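You operate a simulated robot arm through the tools that you are given. There is no shell and no other tool.

The job below is to be done with a simulated robot arm. You get a single attempt, and the scene is never put back.

## Task
Stir the teal glaze, then dip the white mug's rim about 3 cm.
Fine: lay the paddle back on its rest, stand the mug rim down on the drip rack again and put the lid on the teal bucket; the teal must be neither thin nor running. The dusty mug stays as it is. The other buckets stay shut.

Only the result counts: the job must be done as asked and must still hold three seconds after the hand-in. Knocking over, shifting, dropping, spilling or breaking anything else fails it. Lids that push on must go on centred and level and be pressed home; caps that screw on are set level and turned clockwise until they are tight.

## Robot
A 7-joint arm with a two-finger parallel gripper, fixed in place. Base frame: the origin is on the floor under the middle of its stand, x ahead of it, y to its left, z up; the work surface is at about z = 0.85. Lengths are in m, angles in degrees, forces in N, time in s.
It reaches about 1.247 m from its shoulder. Its first joint turns from -132.0 to 132.0 degrees. Payload 3.91 kg.
The TCP is the grasp point between the finger pads, 0.03 m short of the fingertips. In the tool frame z runs along the fingers and y along their closing line. Largest opening 0.11 m; finger width 0.02, thickness 0.01; the body of the gripper, 0.048 by 0.112 m, starts 0.055 m behind the TCP.
Orientation is that of the tool frame in the base frame, as a unit quaternion [x, y, z, w]. With the fingers straight down and closing along the base's y, the tool's x points along the base's -x, its y along +y and its z along -z.

## Interface
- The arm moves only by the tool nudge_tool. Its argument "moves" is a list of rows, each a list of 7 numbers: the shift along the base's x, y, z in m, then the turn, a rotation vector about the base's x, y, z in rad, then the finger opening in m, from 0 to 0.11. In form: [[tx, ty, tz, ax, ay, az, jaw], ...]. A call has 1 to 20 rows; each row is the pose to reach, as a shift and turn from the pose commanded when the call began. A row lasts 0.2 s, in which the tool goes at most 0.05 m and 8.6 degrees; a call with a longer step from one row to the next is refused whole, and so is a gripper value outside its range. A pose out of reach is approached as far as the arm can. The call stops where the force on the tool passes 90 N (or 10 N more than at its start, if that is more) or the arm is blocked; 0.2 s more then pass. Each finger travels about 0.108 m/s and halts on what it meets, pressing with about 34 N; the grip force reading is that of the motor and also rises with nothing between the fingers. The clock runs only during rows and for 0.2 s after the last one: add rows that repeat a pose to give the fingers time. The reply holds the time, the measured pose of the TCP, the force on the tool along the base axes, the opening and the grip force, in the units named above and with some noise, with the torque about the TCP (base axes, N m) and any sound that the robot's microphone picked up, and new pictures: "show" is both (left out), scene, wrist or none.
- Cameras (640 x 400 px; columns grow to the right, rows downward): "scene" is fixed at [0.0501, 0.5028, 1.4036]; the picture's right is [-0.39, 0.92, 0.00], its down [-0.53, -0.22, -0.82] and it looks along [-0.75, -0.32, 0.57] (base axes); focal length 214 px, centre (320, 200). "wrist" rides on the gripper at [0.072, 0.017, -0.103] in the tool frame; the picture's right is [-0.23, 0.97, 0.00], its down [-0.76, -0.18, -0.62] and it looks along [-0.61, -0.14, 0.78] (tool axes); focal length 222 px, centre (320, 200). There is no depth. A picture from a camera that has moved, and an enlarged one, comes with that camera's place and axes in the base frame and with its lens.
- zoom(camera, box): a new picture of the part [left, top, right, bottom] of that camera's present view, enlarged. The clock stands still meanwhile.
- finish_job(): hands the job in; it is judged then, once.

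Nothing tells you positions but the pictures and the camera data. Unless the task says otherwise, let go and move clear before handing in.

The tools are called after ">>>" by a JSON object that holds its "api" and its "payload". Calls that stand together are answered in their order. nudge_tool: Moves the arm, as the interface text tells. Its arguments: {"type":"object","properties":{"moves":{"type":"array","items":{"type":"array","items":{"type":"number"}}},"show":{"type":"string","enum":["both","scene","wrist","none"]}},"required":["moves"]} The other tools are called the same way: zoom (camera, box) takes an enlarged picture of a part of a camera's view; finish_job () hands the job in.

At the start:

```text
time_s: 0.0
ee_pos: [0.4125, 0.6108, 1.1493]
tool_rot: [0.0, 1.0, 0.0, 0.001]
wrist_force: [-1.2, 0.1, -0.1]
wrist_torque: [0.0, 0.03, -0.02]
finger_gap: 0.11
grip_force: 0.1
```

scene: 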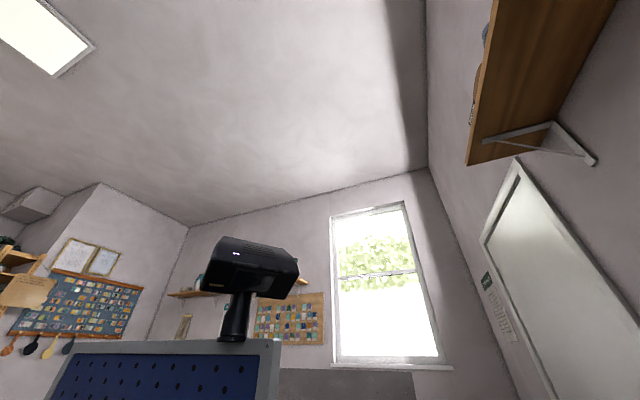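
wrist: 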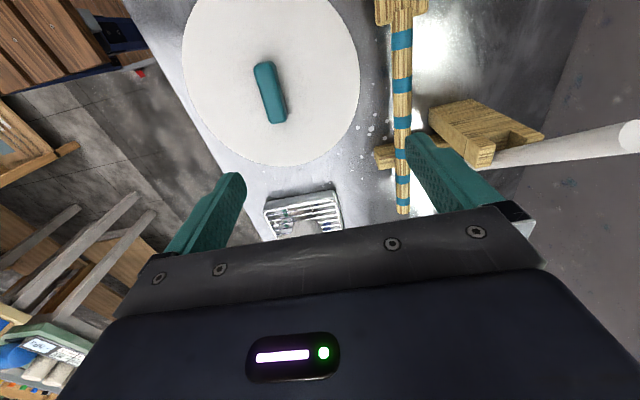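

I see only a wall in the scene camera, and in the wrist view a white lid with a teal handle, a striped paddle on a rest, and a small rack. I'll look closer and then move the wrist camera to survey the bench.

>>> {"api": "zoom", "payload": {"camera": "wrist", "box": [160, 0, 640, 300]}}

>>> {"api": "zoom", "payload": {"camera": "wrist", "box": [0, 0, 320, 200]}}

```text
1.33 times, centred on (400, 150) of wrist
camera zoom: at [0.34, 0.627, 1.2519], right [0.23, 0.97, 0.0], down [0.76, -0.18, 0.62], along [0.61, -0.14, -0.78], focal length 296 px, centre (213, 267)
```

zoom: 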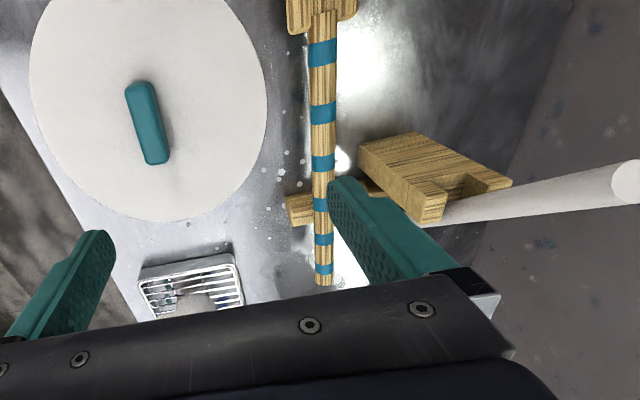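

```text
2.00 times, centred on (160, 100) of wrist
camera zoom: at [0.34, 0.627, 1.2519], right [0.23, 0.97, 0.0], down [0.76, -0.18, 0.62], along [0.61, -0.14, -0.78], focal length 444 px, centre (640, 400)
```

zoom: 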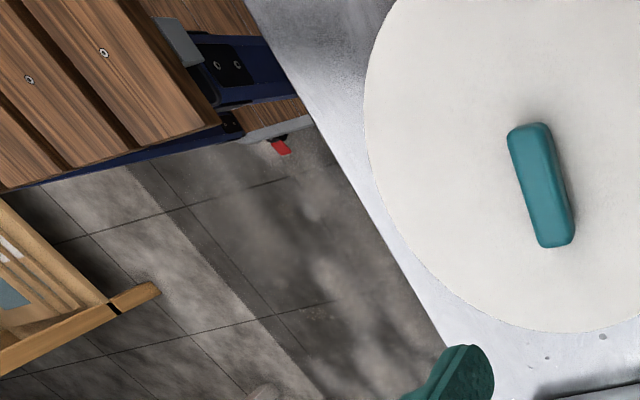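

The bench seems to lie at y > 0.37, to the robot's left. I'll raise the gripper and turn it so the camera looks across the bench towards +y.

>>> {"api": "nudge_tool", "payload": {"moves": [[0, -0.02, 0.02, 0, 0, 0.1428, 0.11], [0, -0.04, 0.04, 0, 0, 0.2856, 0.11], [0, -0.06, 0.06, 0, 0, 0.4284, 0.11], [0, -0.08, 0.08, 0, 0, 0.5712, 0.11], [0, -0.1, 0.1, 0, 0, 0.714, 0.11], [0, -0.12, 0.12, 0, 0, 0.8568, 0.11], [0, -0.14, 0.14, 0, 0, 0.9996, 0.11], [0, -0.16, 0.16, 0, 0, 1.1424, 0.11], [0, -0.18, 0.18, 0, 0, 1.2852, 0.11], [0, -0.2, 0.2, 0, 0, 1.428, 0.11], [0, -0.22, 0.22, 0, 0, 1.5708, 0.11], [0, -0.22, 0.22, 0, 0, 1.5708, 0.11]], "show": "both"}}

```text
time_s: 2.6
ee_pos: [0.412, 0.3886, 1.371]
tool_rot: [0.707, -0.707, 0.0, 0.0]
wrist_force: [-0.5, -0.9, 0.1]
wrist_torque: [0.01, 0.01, 0.02]
finger_gap: 0.1099
grip_force: 0.0
camera wrist: at [0.3947, 0.316, 1.4735], right [-0.97, 0.23, 0.0], down [0.18, 0.76, 0.62], along [0.14, 0.61, -0.78], focal length 222 px, centre (320, 200)
```

scene: 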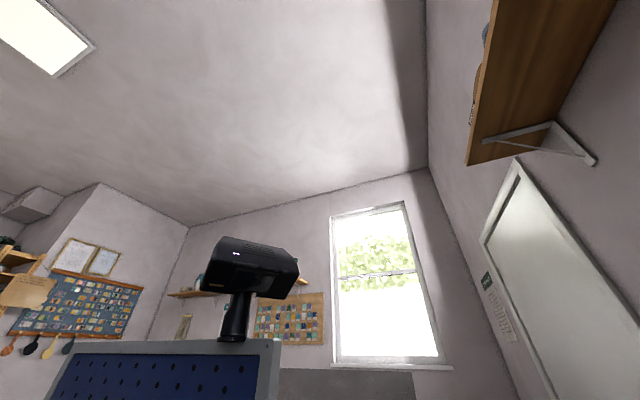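
wrist: 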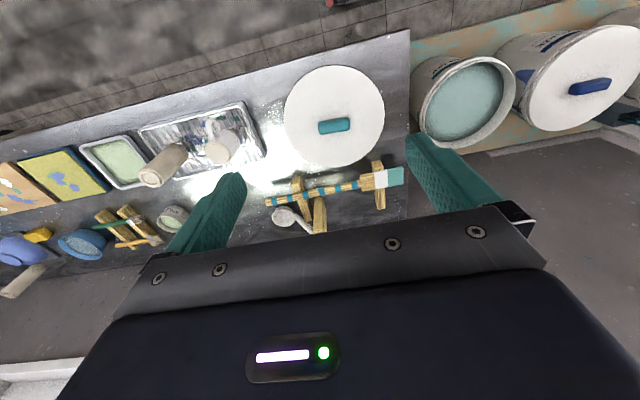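

The bench has a teal-handled lid lying on it, a paddle across a wooden rest, and a drip rack with two mugs. The open teal bucket and other shut buckets are to the right (lower x). I'll zoom in.

>>> {"api": "zoom", "payload": {"camera": "wrist", "box": [380, 0, 640, 162]}}

>>> {"api": "zoom", "payload": {"camera": "wrist", "box": [60, 80, 280, 218]}}

>>> {"api": "zoom", "payload": {"camera": "wrist", "box": [220, 60, 440, 240]}}

>>> {"api": "zoom", "payload": {"camera": "wrist", "box": [0, 140, 240, 290]}}

```text
2.46 times, centred on (510, 81) of wrist
camera zoom: at [0.3947, 0.316, 1.4735], right [-0.97, 0.23, 0.0], down [0.18, 0.76, 0.62], along [0.14, 0.61, -0.78], focal length 547 px, centre (-148, 493)
```

zoom: 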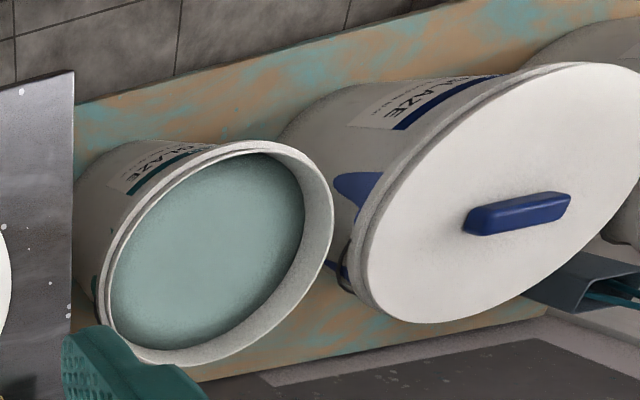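

```text
2.90 times, centred on (170, 149) of wrist
camera zoom: at [0.3947, 0.316, 1.4735], right [-0.97, 0.23, 0.0], down [0.18, 0.76, 0.62], along [0.14, 0.61, -0.78], focal length 644 px, centre (755, 348)
```

zoom: 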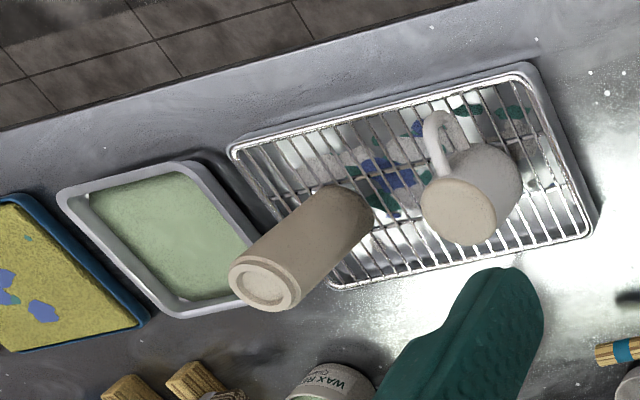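

```text
2.22 times, centred on (330, 150) of wrist
camera zoom: at [0.3947, 0.316, 1.4735], right [-0.97, 0.23, 0.0], down [0.18, 0.76, 0.62], along [0.14, 0.61, -0.78], focal length 494 px, centre (298, 311)
```

zoom: 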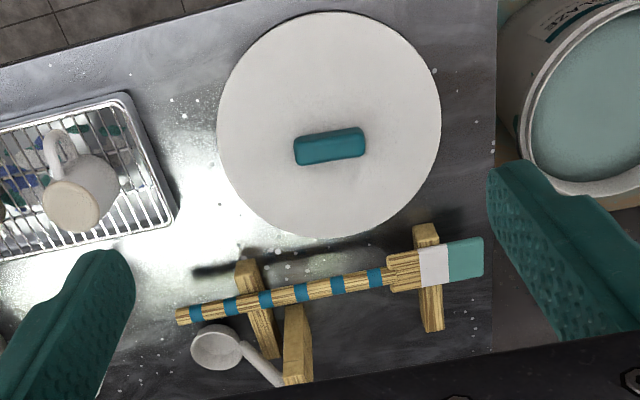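

```text
2.67 times, centred on (120, 215) of wrist
camera zoom: at [0.3947, 0.316, 1.4735], right [-0.97, 0.23, 0.0], down [0.18, 0.76, 0.62], along [0.14, 0.61, -0.78], focal length 592 px, centre (853, 160)
```

zoom: 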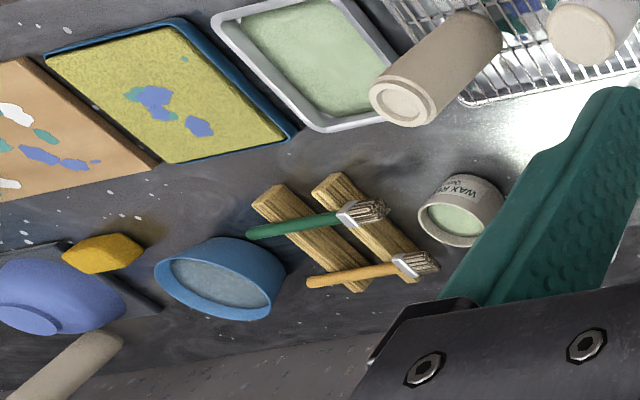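

The teal bucket sits at about x≈0, y≈0.6 below bench height, the lid at about (0.405, 0.534) on the bench. I'll shift to lower x to view the bucket from another place and triangulate.

>>> {"api": "nudge_tool", "payload": {"moves": [[-0.04, 0, 0, 0, 0, 0, 0.11], [-0.08, 0, 0, 0, 0, 0, 0.11], [-0.12, 0, 0, 0, 0, 0, 0.11], [-0.16, 0, 0, 0, 0, 0, 0.11], [-0.2, 0, 0, 0, 0, 0, 0.11], [-0.24, 0, 0, 0, 0, 0, 0.11], [-0.28, 0, 0, 0, 0, 0, 0.11], [-0.28, 0, 0, 0, 0, 0, 0.11]], "show": "wrist"}}

```text
time_s: 4.4
ee_pos: [0.1324, 0.3871, 1.3698]
tool_rot: [-0.707, 0.708, 0.0, 0.0]
wrist_force: [0.4, 0.5, 0.4]
wrist_torque: [0.0, -0.03, 0.02]
finger_gap: 0.11
grip_force: 0.1
camera wrist: at [0.1154, 0.3155, 1.4729], right [-0.97, 0.23, 0.0], down [0.18, 0.76, 0.62], along [0.14, 0.61, -0.78], focal length 222 px, centre (320, 200)
```

wrist: 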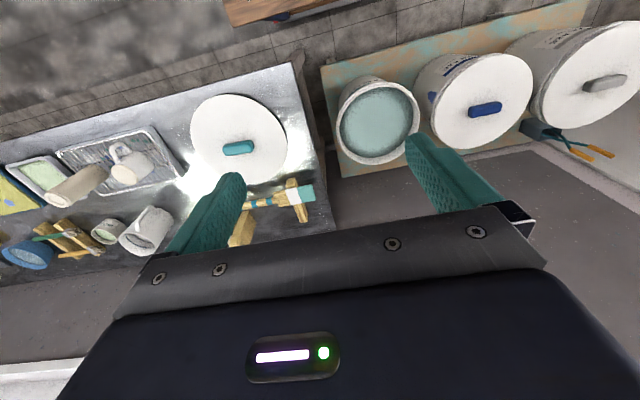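

The teal bucket's rim comes out near (-0.01, 0.606, 0.75), diameter about 0.265. I'll zoom in on labels and notices in case they say how long to dip or stir.

>>> {"api": "zoom", "payload": {"camera": "scene", "box": [0, 220, 160, 360]}}

>>> {"api": "zoom", "payload": {"camera": "scene", "box": [160, 220, 330, 345]}}

>>> {"api": "zoom", "payload": {"camera": "wrist", "box": [310, 40, 540, 184]}}

>>> {"api": "zoom", "payload": {"camera": "wrist", "box": [0, 80, 330, 286]}}

>>> {"api": "zoom", "payload": {"camera": "scene", "box": [440, 220, 560, 360]}}

```text
2.86 times, centred on (80, 290) of scene
camera zoom: at [0.0501, 0.5028, 1.4036], right [-0.39, 0.92, 0.0], down [-0.53, -0.22, -0.82], along [-0.75, -0.32, 0.57], focal length 613 px, centre (1006, -57)
```

zoom: 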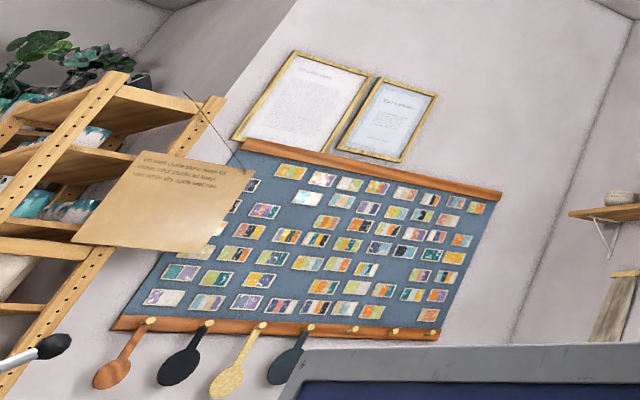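

```text
3.20 times, centred on (245, 282) of scene
camera zoom: at [0.0501, 0.5028, 1.4036], right [-0.39, 0.92, 0.0], down [-0.53, -0.22, -0.82], along [-0.75, -0.32, 0.57], focal length 686 px, centre (560, -64)
```

zoom: 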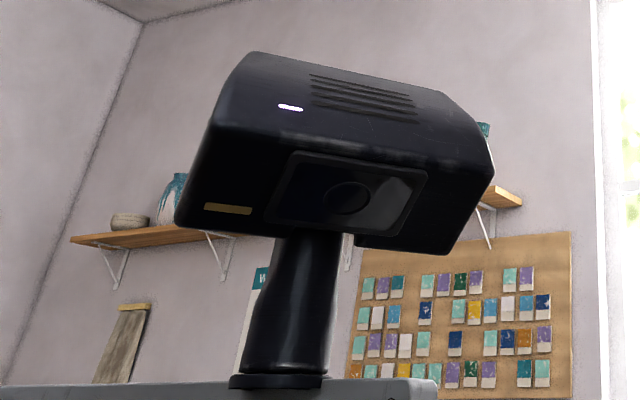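

```text
2.78 times, centred on (425, 112) of wrist
camera zoom: at [0.1154, 0.3155, 1.4729], right [-0.97, 0.23, 0.0], down [0.18, 0.76, 0.62], along [0.14, 0.61, -0.78], focal length 617 px, centre (28, 444)
```

zoom: 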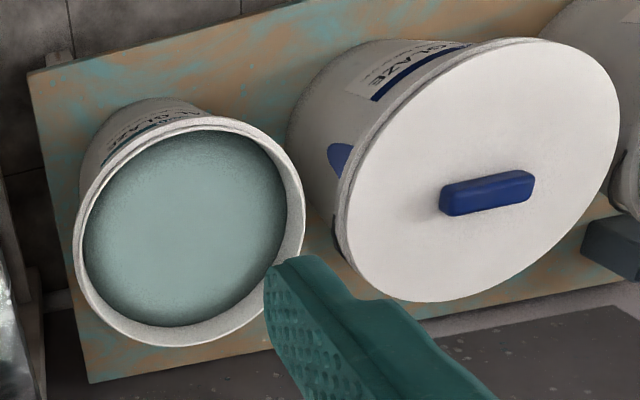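

```text
1.94 times, centred on (165, 183) of wrist
camera zoom: at [0.1154, 0.3155, 1.4729], right [-0.97, 0.23, 0.0], down [0.18, 0.76, 0.62], along [0.14, 0.61, -0.78], focal length 431 px, centre (621, 233)
```

zoom: 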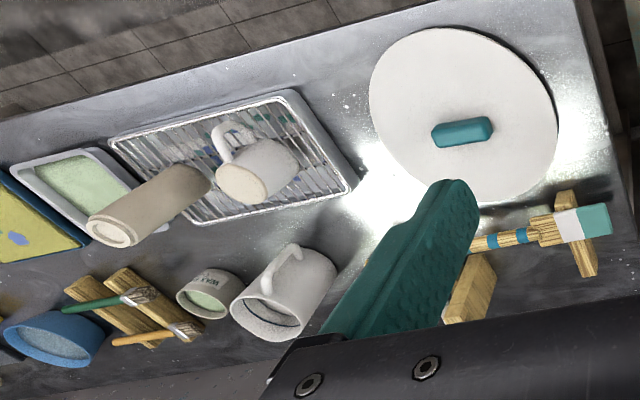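

```text
2.86 times, centred on (500, 290) of scene
camera zoom: at [0.0501, 0.5028, 1.4036], right [-0.39, 0.92, 0.0], down [-0.53, -0.22, -0.82], along [-0.75, -0.32, 0.57], focal length 613 px, centre (-194, -57)
```

zoom: 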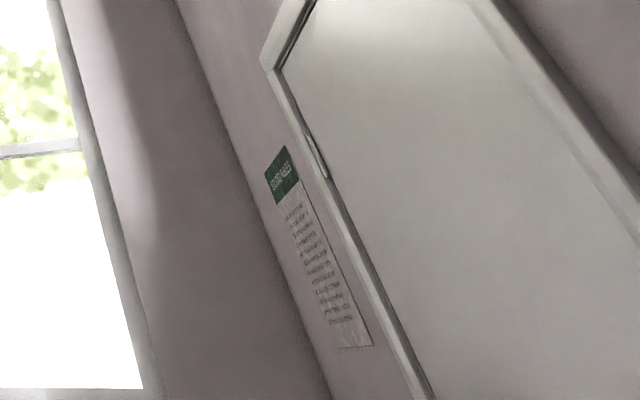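

There is a card near the scene camera with writing; I'll enlarge that, the framed notices and the poster by the door, since they may give dip times.

>>> {"api": "zoom", "payload": {"camera": "scene", "box": [25, 268, 65, 293]}}

>>> {"api": "zoom", "payload": {"camera": "scene", "box": [55, 235, 95, 275]}}

>>> {"api": "zoom", "payload": {"camera": "scene", "box": [83, 245, 113, 275]}}

>>> {"api": "zoom", "payload": {"camera": "scene", "box": [480, 265, 525, 345]}}

>>> {"api": "zoom", "payload": {"camera": "scene", "box": [215, 290, 235, 320]}}

```text
16.00 times, centred on (45, 280) of scene
camera zoom: at [0.0501, 0.5028, 1.4036], right [-0.39, 0.92, 0.0], down [-0.53, -0.22, -0.82], along [-0.75, -0.32, 0.57], focal length 3432 px, centre (4720, -1088)
```

zoom: 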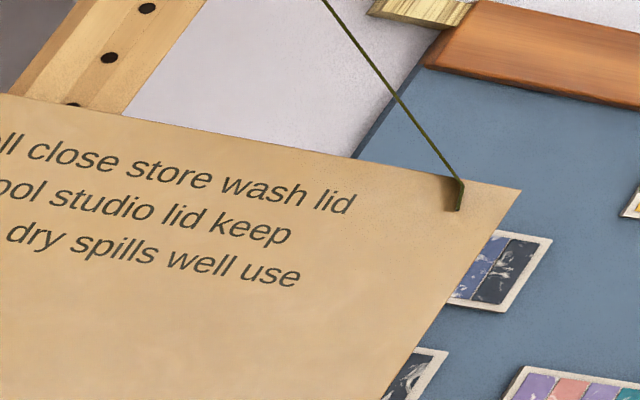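

```text
10.00 times, centred on (75, 255) of scene
camera zoom: at [0.0501, 0.5028, 1.4036], right [-0.39, 0.92, 0.0], down [-0.53, -0.22, -0.82], along [-0.75, -0.32, 0.57], focal length 2145 px, centre (2770, -350)
```

zoom: 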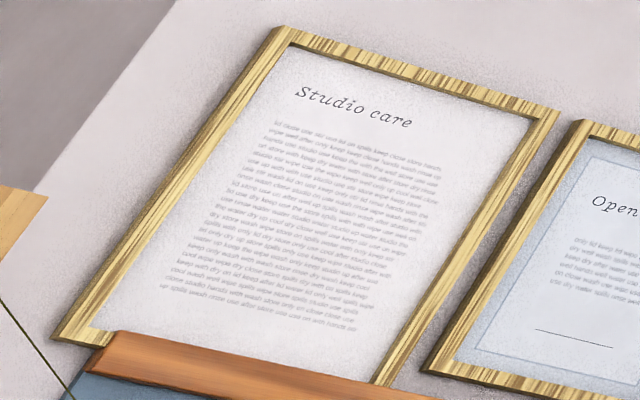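

```text
13.33 times, centred on (98, 260) of scene
camera zoom: at [0.0501, 0.5028, 1.4036], right [-0.39, 0.92, 0.0], down [-0.53, -0.22, -0.82], along [-0.75, -0.32, 0.57], focal length 2860 px, centre (3280, -600)
```

zoom: 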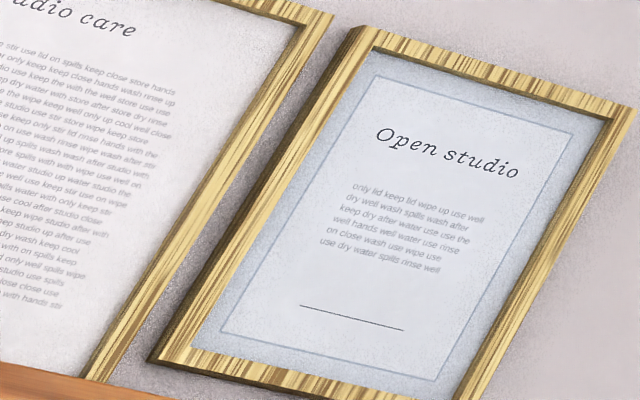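

```text
5.00 times, centred on (502, 305) of scene
camera zoom: at [0.0501, 0.5028, 1.4036], right [-0.39, 0.92, 0.0], down [-0.53, -0.22, -0.82], along [-0.75, -0.32, 0.57], focal length 1072 px, centre (-592, -325)
```

zoom: 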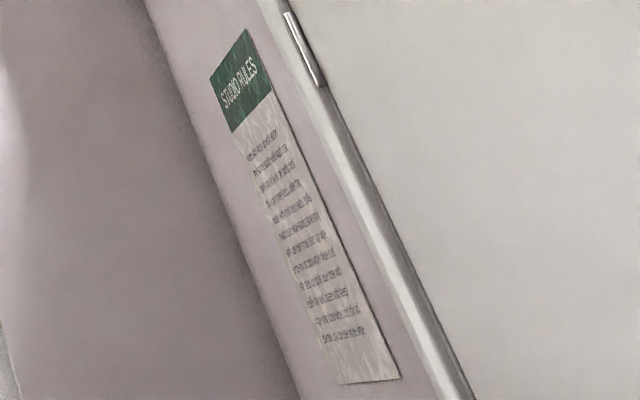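

```text
13.33 times, centred on (225, 305) of scene
camera zoom: at [0.0501, 0.5028, 1.4036], right [-0.39, 0.92, 0.0], down [-0.53, -0.22, -0.82], along [-0.75, -0.32, 0.57], focal length 2860 px, centre (1587, -1200)
```

zoom: 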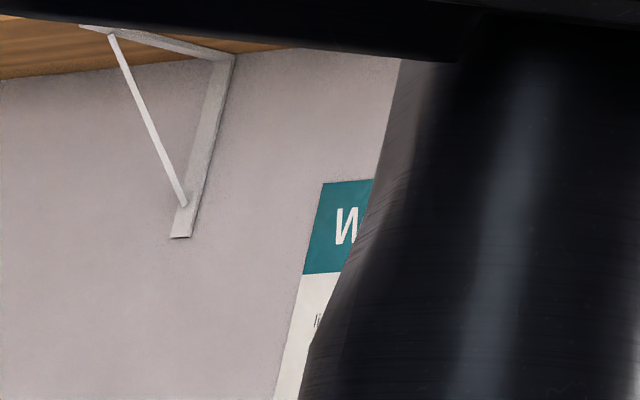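

The notices are filler text. I'll lower the camera toward the bucket's front label in case it gives dip instructions.

>>> {"api": "nudge_tool", "payload": {"moves": [[-0.01, -0.005, -0.035, 0.05, 0, 0, 0.11], [-0.02, -0.01, -0.07, 0.1, 0, 0, 0.11], [-0.03, -0.015, -0.105, 0.15, 0, 0, 0.11], [-0.04, -0.02, -0.14, 0.2, 0, 0, 0.11], [-0.05, -0.03, -0.175, 0.25, 0, 0, 0.11], [-0.06, -0.04, -0.21, 0.3, 0, 0, 0.11], [-0.06, -0.04, -0.25, 0.35, 0, 0, 0.11], [-0.06, -0.04, -0.25, 0.35, 0, 0, 0.11]], "show": "wrist"}}

```text
time_s: 6.2
ee_pos: [0.071, 0.3519, 1.1191]
tool_rot: [-0.695, 0.697, 0.123, 0.124]
wrist_force: [-0.1, 0.0, -0.2]
wrist_torque: [-0.03, 0.01, -0.01]
finger_gap: 0.1102
grip_force: 0.0
camera wrist: at [0.0553, 0.2483, 1.1914], right [-0.97, 0.21, 0.08], down [0.18, 0.5, 0.85], along [0.14, 0.84, -0.53], focal length 222 px, centre (320, 200)
```

wrist: 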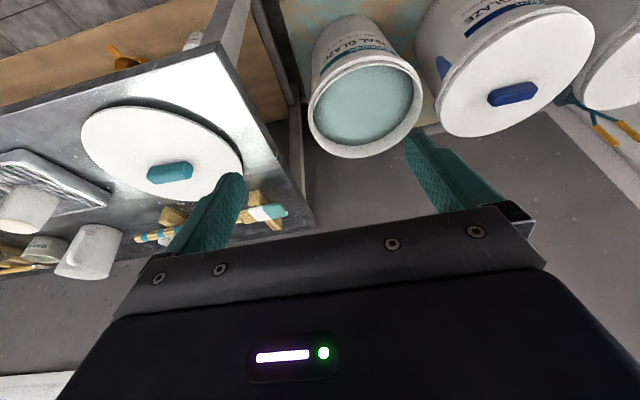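

>>> {"api": "zoom", "payload": {"camera": "wrist", "box": [290, 0, 450, 100]}}

>>> {"api": "zoom", "payload": {"camera": "wrist", "box": [310, 10, 410, 72]}}

>>> {"api": "zoom", "payload": {"camera": "wrist", "box": [0, 140, 160, 290]}}

>>> {"api": "zoom", "payload": {"camera": "wrist", "box": [290, 40, 450, 165]}}

```text
4.00 times, centred on (370, 50) of wrist
camera zoom: at [0.0553, 0.2483, 1.1914], right [-0.97, 0.21, 0.08], down [0.18, 0.5, 0.85], along [0.14, 0.84, -0.53], focal length 888 px, centre (120, 800)
```

zoom: 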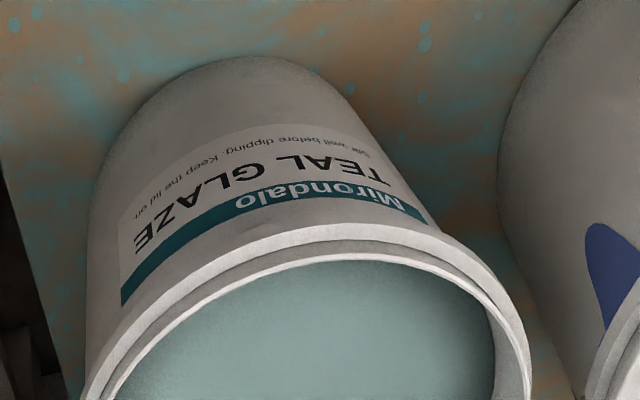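

```text
6.40 times, centred on (360, 41) of wrist
camera zoom: at [0.0553, 0.2483, 1.1914], right [-0.97, 0.21, 0.08], down [0.18, 0.5, 0.85], along [0.14, 0.84, -0.53], focal length 1422 px, centre (64, 1218)
```

zoom: 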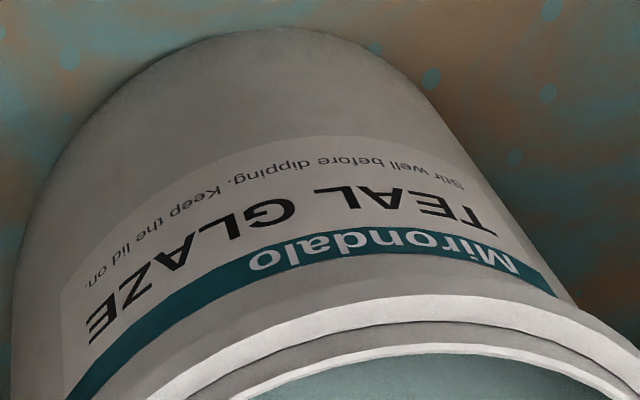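

```text
2.67 times, centred on (80, 215) of wrist
camera zoom: at [0.0553, 0.2483, 1.1914], right [-0.97, 0.21, 0.08], down [0.18, 0.5, 0.85], along [0.14, 0.84, -0.53], focal length 592 px, centre (960, 160)
```

zoom: 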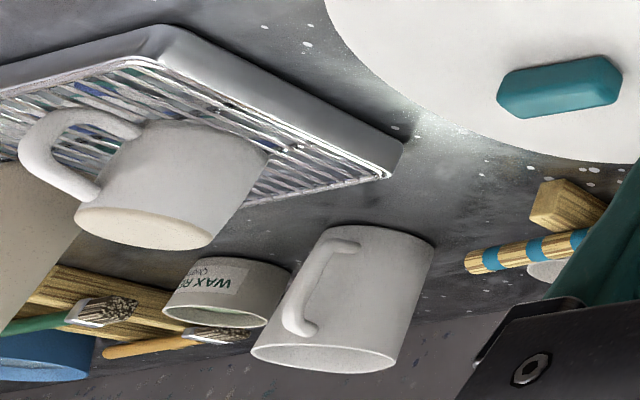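

```text
3.20 times, centred on (370, 102) of wrist
camera zoom: at [0.0553, 0.2483, 1.1914], right [-0.97, 0.21, 0.08], down [0.18, 0.5, 0.85], along [0.14, 0.84, -0.53], focal length 711 px, centre (160, 512)
```

zoom: 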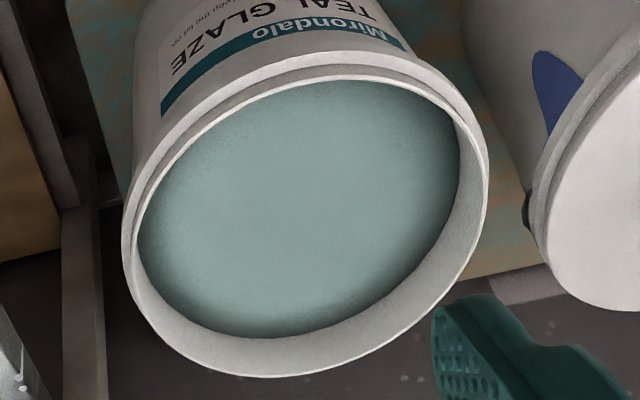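

The label only says "Stir well before dipping. Keep the lid on." Next I'll take a close view of the drip rack and its mugs.

>>> {"api": "nudge_tool", "payload": {"moves": [[0.045, 0, 0.01, -0.05, 0, 0, 0.11], [0.09, 0, 0.02, -0.1, 0, 0, 0.11], [0.135, 0, 0.03, -0.15, 0, 0, 0.11], [0.18, 0, 0.03, -0.2, 0, 0, 0.11], [0.225, 0, 0.03, -0.25, 0, 0, 0.11], [0.27, 0, 0.03, -0.3, 0, 0, 0.11], [0.315, 0, 0.03, -0.35, 0, 0, 0.11], [0.36, 0, 0.03, -0.35, 0, 0, 0.11], [0.405, 0, 0.03, -0.35, 0, 0, 0.11], [0.45, 0, 0.03, -0.35, 0, 0, 0.11], [0.495, 0, 0.03, -0.35, 0, 0, 0.11], [0.54, 0, 0.03, -0.35, 0, 0, 0.11], [0.58, 0, 0.03, -0.35, 0, 0, 0.11], [0.6, 0, 0.03, -0.35, 0, 0, 0.11], [0.6, 0, 0.03, -0.35, 0, 0, 0.11]], "show": "wrist"}}

```text
time_s: 9.4
ee_pos: [0.6739, 0.347, 1.1491]
tool_rot: [0.707, -0.707, 0.0, 0.0]
wrist_force: [0.2, 0.1, -0.1]
wrist_torque: [-0.03, 0.02, 0.01]
finger_gap: 0.1098
grip_force: 0.0
camera wrist: at [0.6571, 0.2749, 1.2523], right [-0.97, 0.23, 0.0], down [0.18, 0.76, 0.62], along [0.14, 0.61, -0.78], focal length 222 px, centre (320, 200)
```

wrist: 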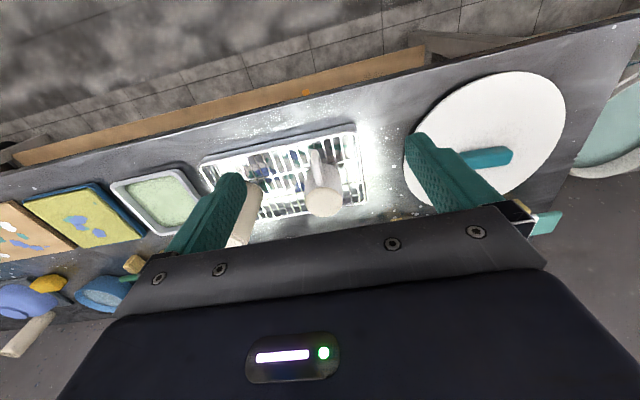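

>>> {"api": "zoom", "payload": {"camera": "wrist", "box": [190, 110, 390, 250]}}

>>> {"api": "zoom", "payload": {"camera": "wrist", "box": [0, 150, 200, 360]}}

```text
2.86 times, centred on (290, 180) of wrist
camera zoom: at [0.6571, 0.2749, 1.2523], right [-0.97, 0.23, 0.0], down [0.18, 0.76, 0.62], along [0.14, 0.61, -0.78], focal length 635 px, centre (406, 257)
```

zoom: 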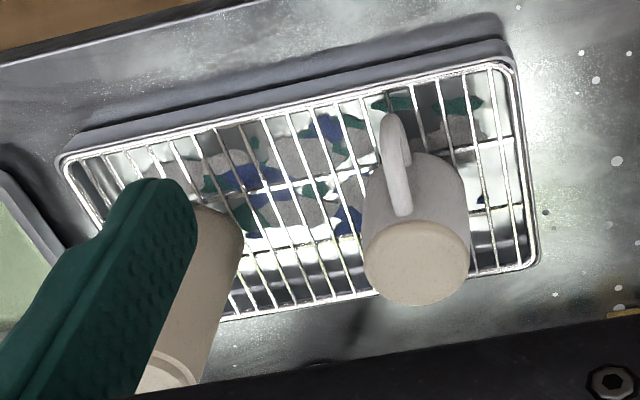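

```text
1.90 times, centred on (100, 255) of wrist
camera zoom: at [0.6571, 0.2749, 1.2523], right [-0.97, 0.23, 0.0], down [0.18, 0.76, 0.62], along [0.14, 0.61, -0.78], focal length 423 px, centre (739, 95)
```

zoom: 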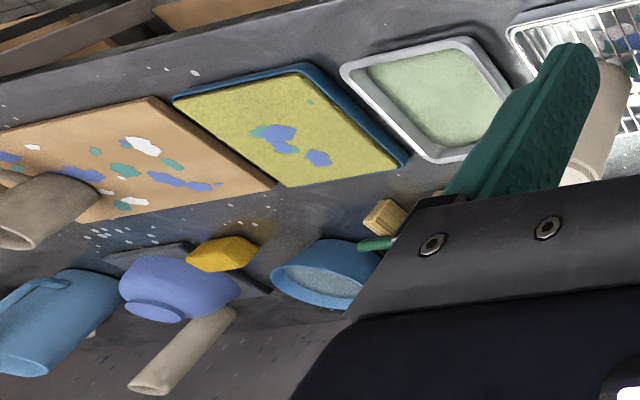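

The white mug stands rim down at about (0.708, 0.509), base top z≈0.953, with its handle towards -y. Now I'll look closely at the paddle and its rest.

>>> {"api": "nudge_tool", "payload": {"moves": [[-0.045, 0.02, 0.01, 0, 0, 0, 0.11], [-0.09, 0.04, 0.02, 0, 0, 0, 0.11], [-0.13, 0.06, 0.03, 0, 0, 0, 0.11], [-0.17, 0.08, 0.04, 0, 0, 0, 0.11], [-0.21, 0.1, 0.05, 0, 0, 0, 0.11], [-0.25, 0.12, 0.05, 0, 0, 0, 0.11], [-0.25, 0.14, 0.05, 0, 0, 0, 0.11], [-0.25, 0.14, 0.05, 0, 0, 0, 0.11]], "show": "wrist"}}

```text
refused: row 1 steps farther than a row can; nothing moved
```

>>> {"api": "nudge_tool", "payload": {"moves": [[-0.04, 0.02, 0.01, 0, 0, 0, 0.11], [-0.08, 0.04, 0.02, 0, 0, 0, 0.11], [-0.12, 0.06, 0.03, 0, 0, 0, 0.11], [-0.16, 0.08, 0.04, 0, 0, 0, 0.11], [-0.2, 0.1, 0.05, 0, 0, 0, 0.11], [-0.24, 0.12, 0.05, 0, 0, 0, 0.11], [-0.25, 0.14, 0.05, 0, 0, 0, 0.11], [-0.25, 0.14, 0.05, 0, 0, 0, 0.11]], "show": "wrist"}}

```text
time_s: 11.2
ee_pos: [0.4224, 0.4898, 1.1983]
tool_rot: [0.708, -0.707, 0.0, 0.0]
wrist_force: [-0.7, -0.2, 0.8]
wrist_torque: [-0.02, -0.02, -0.01]
finger_gap: 0.1099
grip_force: 0.0
camera wrist: at [0.4058, 0.4171, 1.3014], right [-0.97, 0.23, 0.0], down [0.18, 0.76, 0.62], along [0.14, 0.61, -0.78], focal length 222 px, centre (320, 200)
```

wrist: 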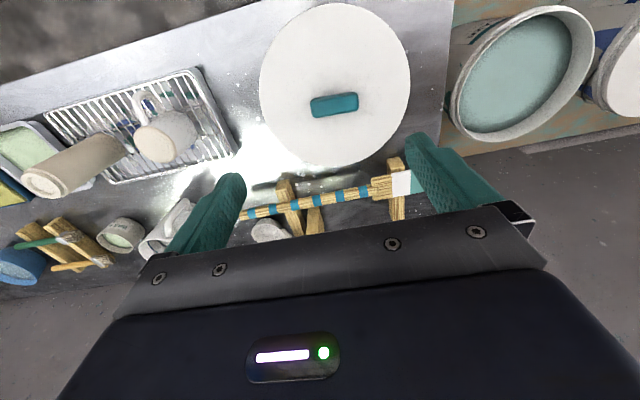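

>>> {"api": "zoom", "payload": {"camera": "wrist", "box": [230, 140, 430, 250]}}

>>> {"api": "zoom", "payload": {"camera": "wrist", "box": [20, 60, 250, 204]}}

```text
3.20 times, centred on (330, 195) of wrist
camera zoom: at [0.4058, 0.4171, 1.3014], right [-0.97, 0.23, 0.0], down [0.18, 0.76, 0.62], along [0.14, 0.61, -0.78], focal length 711 px, centre (288, 216)
```

zoom: 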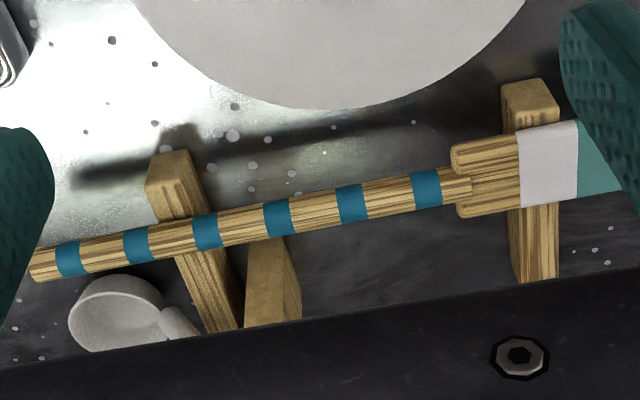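

```text
2.78 times, centred on (135, 132) of wrist
camera zoom: at [0.4058, 0.4171, 1.3014], right [-0.97, 0.23, 0.0], down [0.18, 0.76, 0.62], along [0.14, 0.61, -0.78], focal length 617 px, centre (834, 389)
```

zoom: 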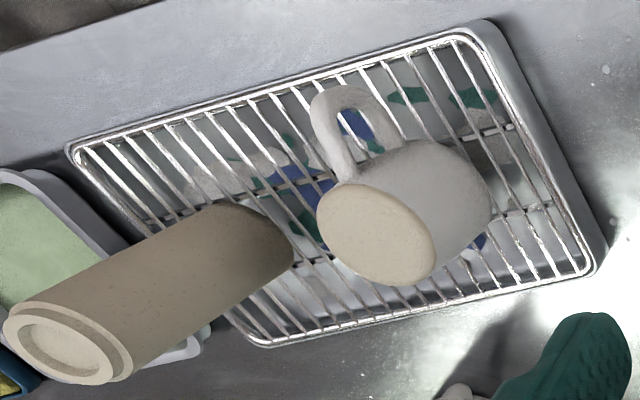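

The paddle lies along x at y≈0.72 (handle end x≈0.672, blade tip x≈0.236, z≈0.91). I'll turn the gripper back to close along y and hover over the handle to check alignment.

>>> {"api": "nudge_tool", "payload": {"moves": [[0.0127, 0.0192, -0.008, 0, 0, -0.1309, 0.11], [0.0254, 0.0384, -0.016, 0, 0, -0.2618, 0.11], [0.0381, 0.0576, -0.024, 0, 0, -0.3927, 0.11], [0.0508, 0.0768, -0.032, 0, 0, -0.5236, 0.11], [0.0635, 0.096, -0.04, 0, 0, -0.6545, 0.1], [0.0762, 0.1152, -0.048, 0, 0, -0.7854, 0.09], [0.0889, 0.1344, -0.056, 0, 0, -0.9163, 0.08], [0.1016, 0.1536, -0.064, 0, 0, -1.0472, 0.07], [0.1143, 0.1728, -0.072, 0, 0, -1.1781, 0.06], [0.127, 0.192, -0.08, 0, 0, -1.309, 0.06], [0.1397, 0.2112, -0.088, 0, 0, -1.4399, 0.06], [0.1526, 0.2302, -0.098, 0, 0, -1.5708, 0.06], [0.1526, 0.2302, -0.098, 0, 0, -1.5708, 0.06]], "show": "wrist"}}

```text
time_s: 14.0
ee_pos: [0.5746, 0.7192, 1.1017]
tool_rot: [0.001, 1.0, 0.0, 0.0]
wrist_force: [-0.2, 0.2, 0.3]
wrist_torque: [0.01, -0.03, -0.02]
finger_gap: 0.0597
grip_force: 0.1
camera wrist: at [0.5019, 0.7362, 1.2056], right [0.23, 0.97, 0.0], down [0.76, -0.18, 0.62], along [0.61, -0.14, -0.78], focal length 222 px, centre (320, 200)
```

wrist: 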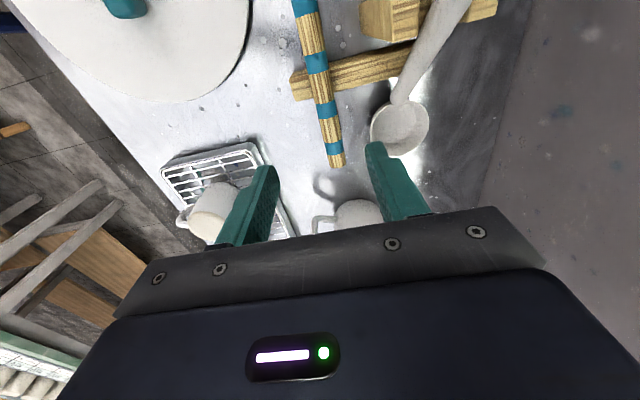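

>>> {"api": "zoom", "payload": {"camera": "wrist", "box": [240, 0, 460, 180]}}

>>> {"api": "zoom", "payload": {"camera": "wrist", "box": [140, 120, 420, 260]}}

```text
2.22 times, centred on (350, 90) of wrist
camera zoom: at [0.5019, 0.7362, 1.2056], right [0.23, 0.97, 0.0], down [0.76, -0.18, 0.62], along [0.61, -0.14, -0.78], focal length 494 px, centre (253, 444)
```

zoom: 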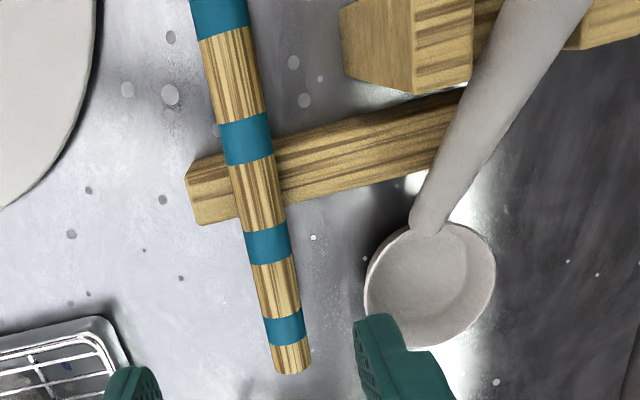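

```text
2.29 times, centred on (280, 190) of wrist
camera zoom: at [0.5019, 0.7362, 1.2056], right [0.23, 0.97, 0.0], down [0.76, -0.18, 0.62], along [0.61, -0.14, -0.78], focal length 508 px, centre (411, 223)
```

zoom: 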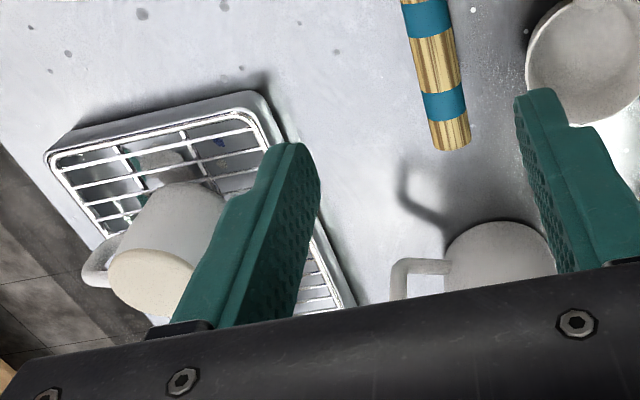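

The handle axis reads y≈0.724 near x=0.575 and the area around is clear. I'll lower most of the way and check the alignment again.

>>> {"api": "nudge_tool", "payload": {"moves": [[0.002, 0.002, -0.04, 0, 0, 0, 0.06], [0.004, 0.004, -0.08, 0, 0, 0, 0.06], [0.005, 0.005, -0.12, 0, 0, 0, 0.06], [0.005, 0.005, -0.12, 0, 0, 0, 0.06]], "show": "wrist"}}

>>> {"api": "zoom", "payload": {"camera": "wrist", "box": [220, 0, 480, 240]}}

```text
time_s: 15.0
ee_pos: [0.58, 0.7239, 0.983]
tool_rot: [0.001, 1.0, 0.0, 0.0]
wrist_force: [0.2, 0.6, 0.1]
wrist_torque: [0.0, -0.02, -0.01]
finger_gap: 0.0602
grip_force: 0.0
camera wrist: at [0.5081, 0.7402, 1.0869], right [0.23, 0.97, 0.0], down [0.76, -0.18, 0.62], along [0.61, -0.14, -0.78], focal length 222 px, centre (320, 200)
```

wrist: 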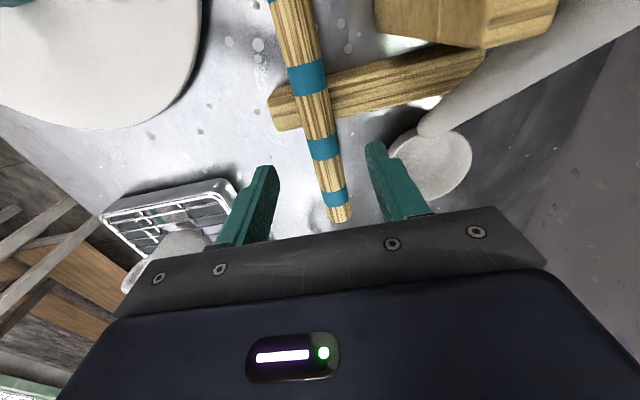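

```text
1.67 times, centred on (350, 120) of wrist
camera zoom: at [0.5081, 0.7402, 1.0869], right [0.23, 0.97, 0.0], down [0.76, -0.18, 0.62], along [0.61, -0.14, -0.78], focal length 370 px, centre (270, 333)
```

zoom: 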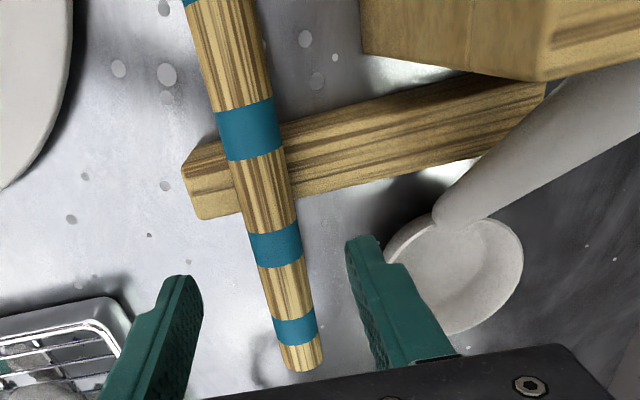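

The handle axis lines up (y≈0.724, z≈0.913), clear of the bar and ladle. I'll descend and close on the handle.

>>> {"api": "nudge_tool", "payload": {"moves": [[0, 0, -0.025, 0, 0, 0, 0.06], [0, 0, -0.05, 0, 0, 0, 0.06], [0, 0, -0.071, 0, 0, 0, 0.06], [0, 0, -0.071, 0, 0, 0, 0.06], [0, 0, -0.071, 0, 0, 0, 0.045], [0, 0, -0.071, 0, 0, 0, 0.03], [0, 0, -0.071, 0, 0, 0, 0.015], [0, 0, -0.071, 0, 0, 0, 0.0], [0, 0, -0.071, 0, 0, 0, 0.0], [0, 0, -0.071, 0, 0, 0, 0.0]], "show": "wrist"}}

```text
time_s: 15.9
ee_pos: [0.5796, 0.7269, 0.9267]
tool_rot: [0.001, 1.0, 0.006, 0.003]
wrist_force: [-11.4, -12.5, 21.6]
wrist_torque: [-1.24, 0.53, -0.26]
finger_gap: 0.0661
grip_force: 6.4
stopped in row 4: the force on the tool passed its limit at 96 N (the readings are from after the stop); the commanded pose is now the measured one
camera wrist: at [0.5072, 0.7417, 1.0287], right [0.23, 0.97, 0.01], down [0.76, -0.19, 0.62], along [0.61, -0.13, -0.78], focal length 222 px, centre (320, 200)
```

wrist: 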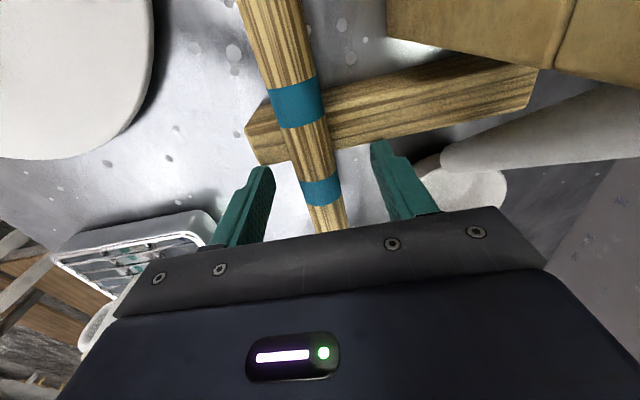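

The left fingertip caught the end of the rest's bar (it reaches x≈0.57 at z≈0.897). I'll lift straight up and check that nothing moved.

>>> {"api": "nudge_tool", "payload": {"moves": [[0, 0, 0.015, 0, 0, 0, 0.06], [0.0, -0.003, 0.056, 0, 0, 0, 0.06], [0.0, -0.003, 0.056, 0, 0, 0, 0.06]], "show": "wrist"}}

>>> {"api": "zoom", "payload": {"camera": "wrist", "box": [220, 0, 480, 240]}}

```text
time_s: 16.7
ee_pos: [0.5828, 0.7257, 0.9804]
tool_rot: [0.0, 1.0, 0.006, 0.002]
wrist_force: [-0.3, 1.1, -1.0]
wrist_torque: [0.01, 0.01, 0.07]
finger_gap: 0.0598
grip_force: 0.1
camera wrist: at [0.51, 0.7395, 1.0824], right [0.23, 0.97, 0.01], down [0.76, -0.19, 0.63], along [0.61, -0.13, -0.78], focal length 222 px, centre (320, 200)
```

wrist: 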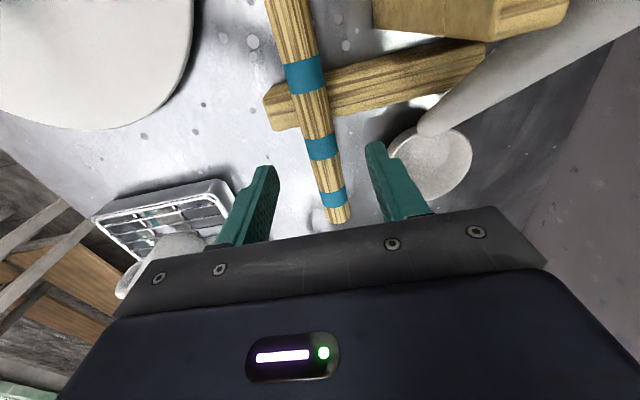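

```text
1.67 times, centred on (350, 120) of wrist
camera zoom: at [0.51, 0.7395, 1.0824], right [0.23, 0.97, 0.01], down [0.76, -0.19, 0.63], along [0.61, -0.13, -0.78], focal length 370 px, centre (270, 333)
```

zoom: 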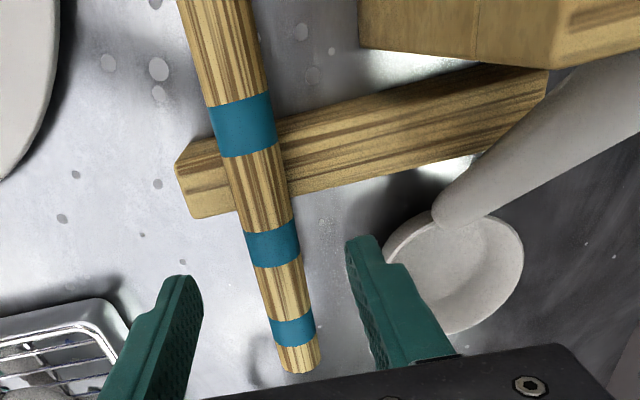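

Nothing appears shifted; the bar's edge is at x≈0.572, so I'll grip farther out, at x≈0.596. First I correct the small tilt and re-measure.

>>> {"api": "nudge_tool", "payload": {"moves": [[0.014, -0.001, 0.0, -0.012, 0.004, 0, 0.05], [0.014, -0.001, 0.0, -0.012, 0.004, 0, 0.05], [0.014, -0.001, 0.0, -0.012, 0.004, 0, 0.05]], "show": "wrist"}}

>>> {"api": "zoom", "payload": {"camera": "wrist", "box": [220, 0, 480, 240]}}

```text
time_s: 17.5
ee_pos: [0.5965, 0.7234, 0.9787]
tool_rot: [0.001, 1.0, 0.0, 0.001]
wrist_force: [-0.6, 0.5, -0.5]
wrist_torque: [0.0, 0.01, 0.01]
finger_gap: 0.0502
grip_force: 0.1
camera wrist: at [0.5236, 0.7397, 1.0828], right [0.23, 0.97, 0.0], down [0.76, -0.18, 0.62], along [0.61, -0.14, -0.78], focal length 222 px, centre (320, 200)
```

wrist: 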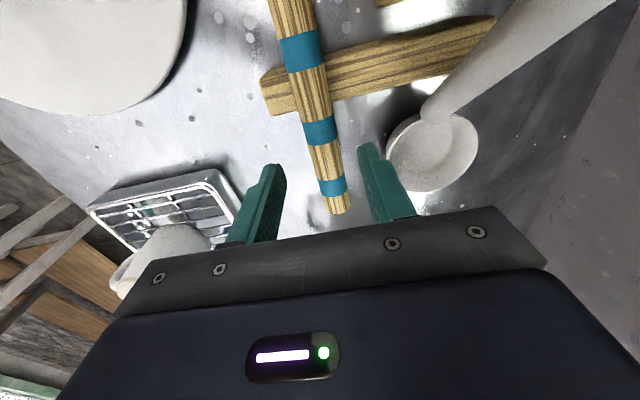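

```text
1.67 times, centred on (350, 120) of wrist
camera zoom: at [0.5236, 0.7397, 1.0828], right [0.23, 0.97, 0.0], down [0.76, -0.18, 0.62], along [0.61, -0.14, -0.78], focal length 370 px, centre (270, 333)
```

zoom: 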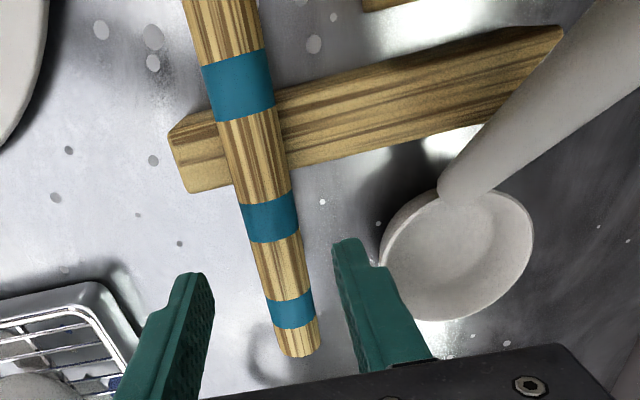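

Alignment is good: handle at y≈0.7236, TCP at 0.7234, fingers clear of the bar and ladle. I'll descend and grip.

>>> {"api": "nudge_tool", "payload": {"moves": [[0, 0, -0.025, 0, 0, 0, 0.05], [0, 0, -0.05, 0, 0, 0, 0.05], [0, 0, -0.068, 0, 0, 0, 0.05], [0, 0, -0.068, 0, 0, 0, 0.05], [0, 0, -0.068, 0, 0, 0, 0.04], [0, 0, -0.068, 0, 0, 0, 0.03], [0, 0, -0.068, 0, 0, 0, 0.025], [0, 0, -0.068, 0, 0, 0, 0.02], [0, 0, -0.068, 0, 0, 0, 0.0], [0, 0, -0.068, 0, 0, 0, 0.0], [0, 0, -0.068, 0, 0, 0, 0.0]], "show": "wrist"}}

```text
time_s: 19.9
ee_pos: [0.5955, 0.723, 0.9129]
tool_rot: [0.001, 1.0, 0.0, 0.0]
wrist_force: [0.0, 0.6, -0.4]
wrist_torque: [0.02, -0.03, -0.1]
finger_gap: 0.0238
grip_force: 34.2
camera wrist: at [0.5235, 0.7391, 1.0162], right [0.23, 0.97, 0.0], down [0.76, -0.18, 0.62], along [0.61, -0.14, -0.78], focal length 222 px, centre (320, 200)
```

wrist: 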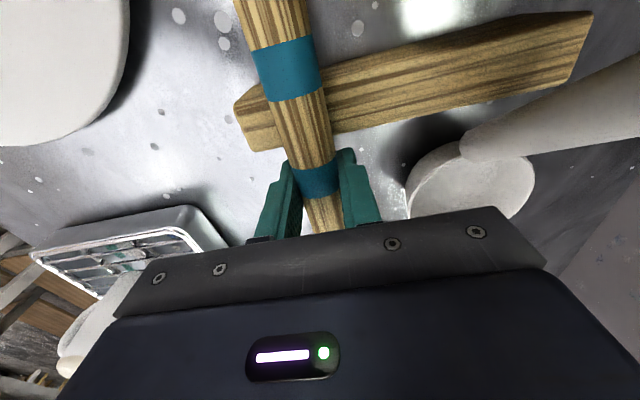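

Gripped, opening 0.0238 m. I'll lift slightly and check for slip.

>>> {"api": "nudge_tool", "payload": {"moves": [[0, 0, 0.01, 0, 0, 0, 0.0], [0, 0, 0.02, 0, 0, 0, 0.0], [0, 0, 0.04, 0, 0, 0, 0.0], [0, 0, 0.06, 0, 0, 0, 0.0], [0, 0, 0.06, 0, 0, 0, 0.0]], "show": "wrist"}}

```text
time_s: 21.1
ee_pos: [0.5955, 0.7236, 0.9701]
tool_rot: [0.0, 1.0, -0.001, 0.001]
wrist_force: [-0.8, 0.2, -2.7]
wrist_torque: [-0.01, -0.26, 0.02]
finger_gap: 0.0237
grip_force: 34.5
camera wrist: at [0.5236, 0.7403, 1.0741], right [0.23, 0.97, 0.0], down [0.76, -0.18, 0.62], along [0.61, -0.14, -0.78], focal length 222 px, centre (320, 200)
```

wrist: 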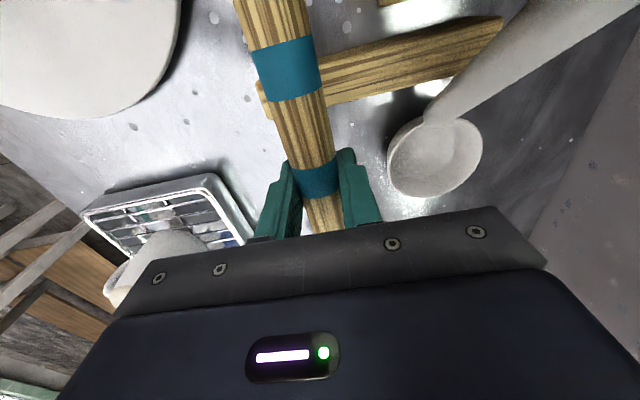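

No slip; the paddle is firmly held. I'll raise it and pitch the blade down while moving towards the bucket side, keeping the blade past the bench edge before it drops.

>>> {"api": "nudge_tool", "payload": {"moves": [[0, 0, 0.04, 0, 0, 0, 0.0], [0, 0, 0.08, 0, 0, 0, 0.0], [0, 0, 0.12, 0, 0, 0, 0.0], [0, 0, 0.16, 0, 0, 0, 0.0], [0, 0, 0.2, 0, 0, 0, 0.0], [-0.035, 0, 0.2, 0, -0.1134, 0, 0.0], [-0.07, 0, 0.2, 0, -0.2269, 0, 0.0], [-0.105, 0, 0.2, 0, -0.3403, 0, 0.0], [-0.14, 0, 0.2, 0, -0.4538, 0, 0.0], [-0.175, 0, 0.2, 0, -0.5672, 0, 0.0], [-0.21, 0, 0.2, 0, -0.6807, 0, 0.0], [-0.245, 0, 0.2, 0, -0.7941, 0, 0.0], [-0.28, 0, 0.2, 0, -0.9076, 0, 0.0], [-0.315, 0, 0.2, 0, -1.021, 0, 0.0], [-0.35, 0, 0.2, 0, -1.1345, 0, 0.0], [-0.35, 0, 0.2, 0, -1.1345, 0, 0.0]], "show": "wrist"}}

```text
time_s: 24.5
ee_pos: [0.2453, 0.7224, 1.1713]
tool_rot: [0.0, 0.842, 0.0, 0.539]
wrist_force: [-0.1, 0.9, -1.6]
wrist_torque: [-0.01, -0.1, -0.01]
finger_gap: 0.0236
grip_force: 34.2
camera wrist: at [0.1213, 0.7387, 1.1488], right [0.1, 0.97, 0.21], down [-0.25, -0.18, 0.95], along [0.96, -0.14, 0.22], focal length 222 px, centre (320, 200)
```

wrist: 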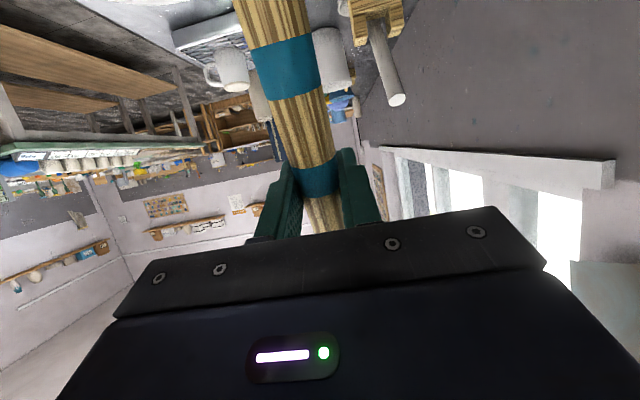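

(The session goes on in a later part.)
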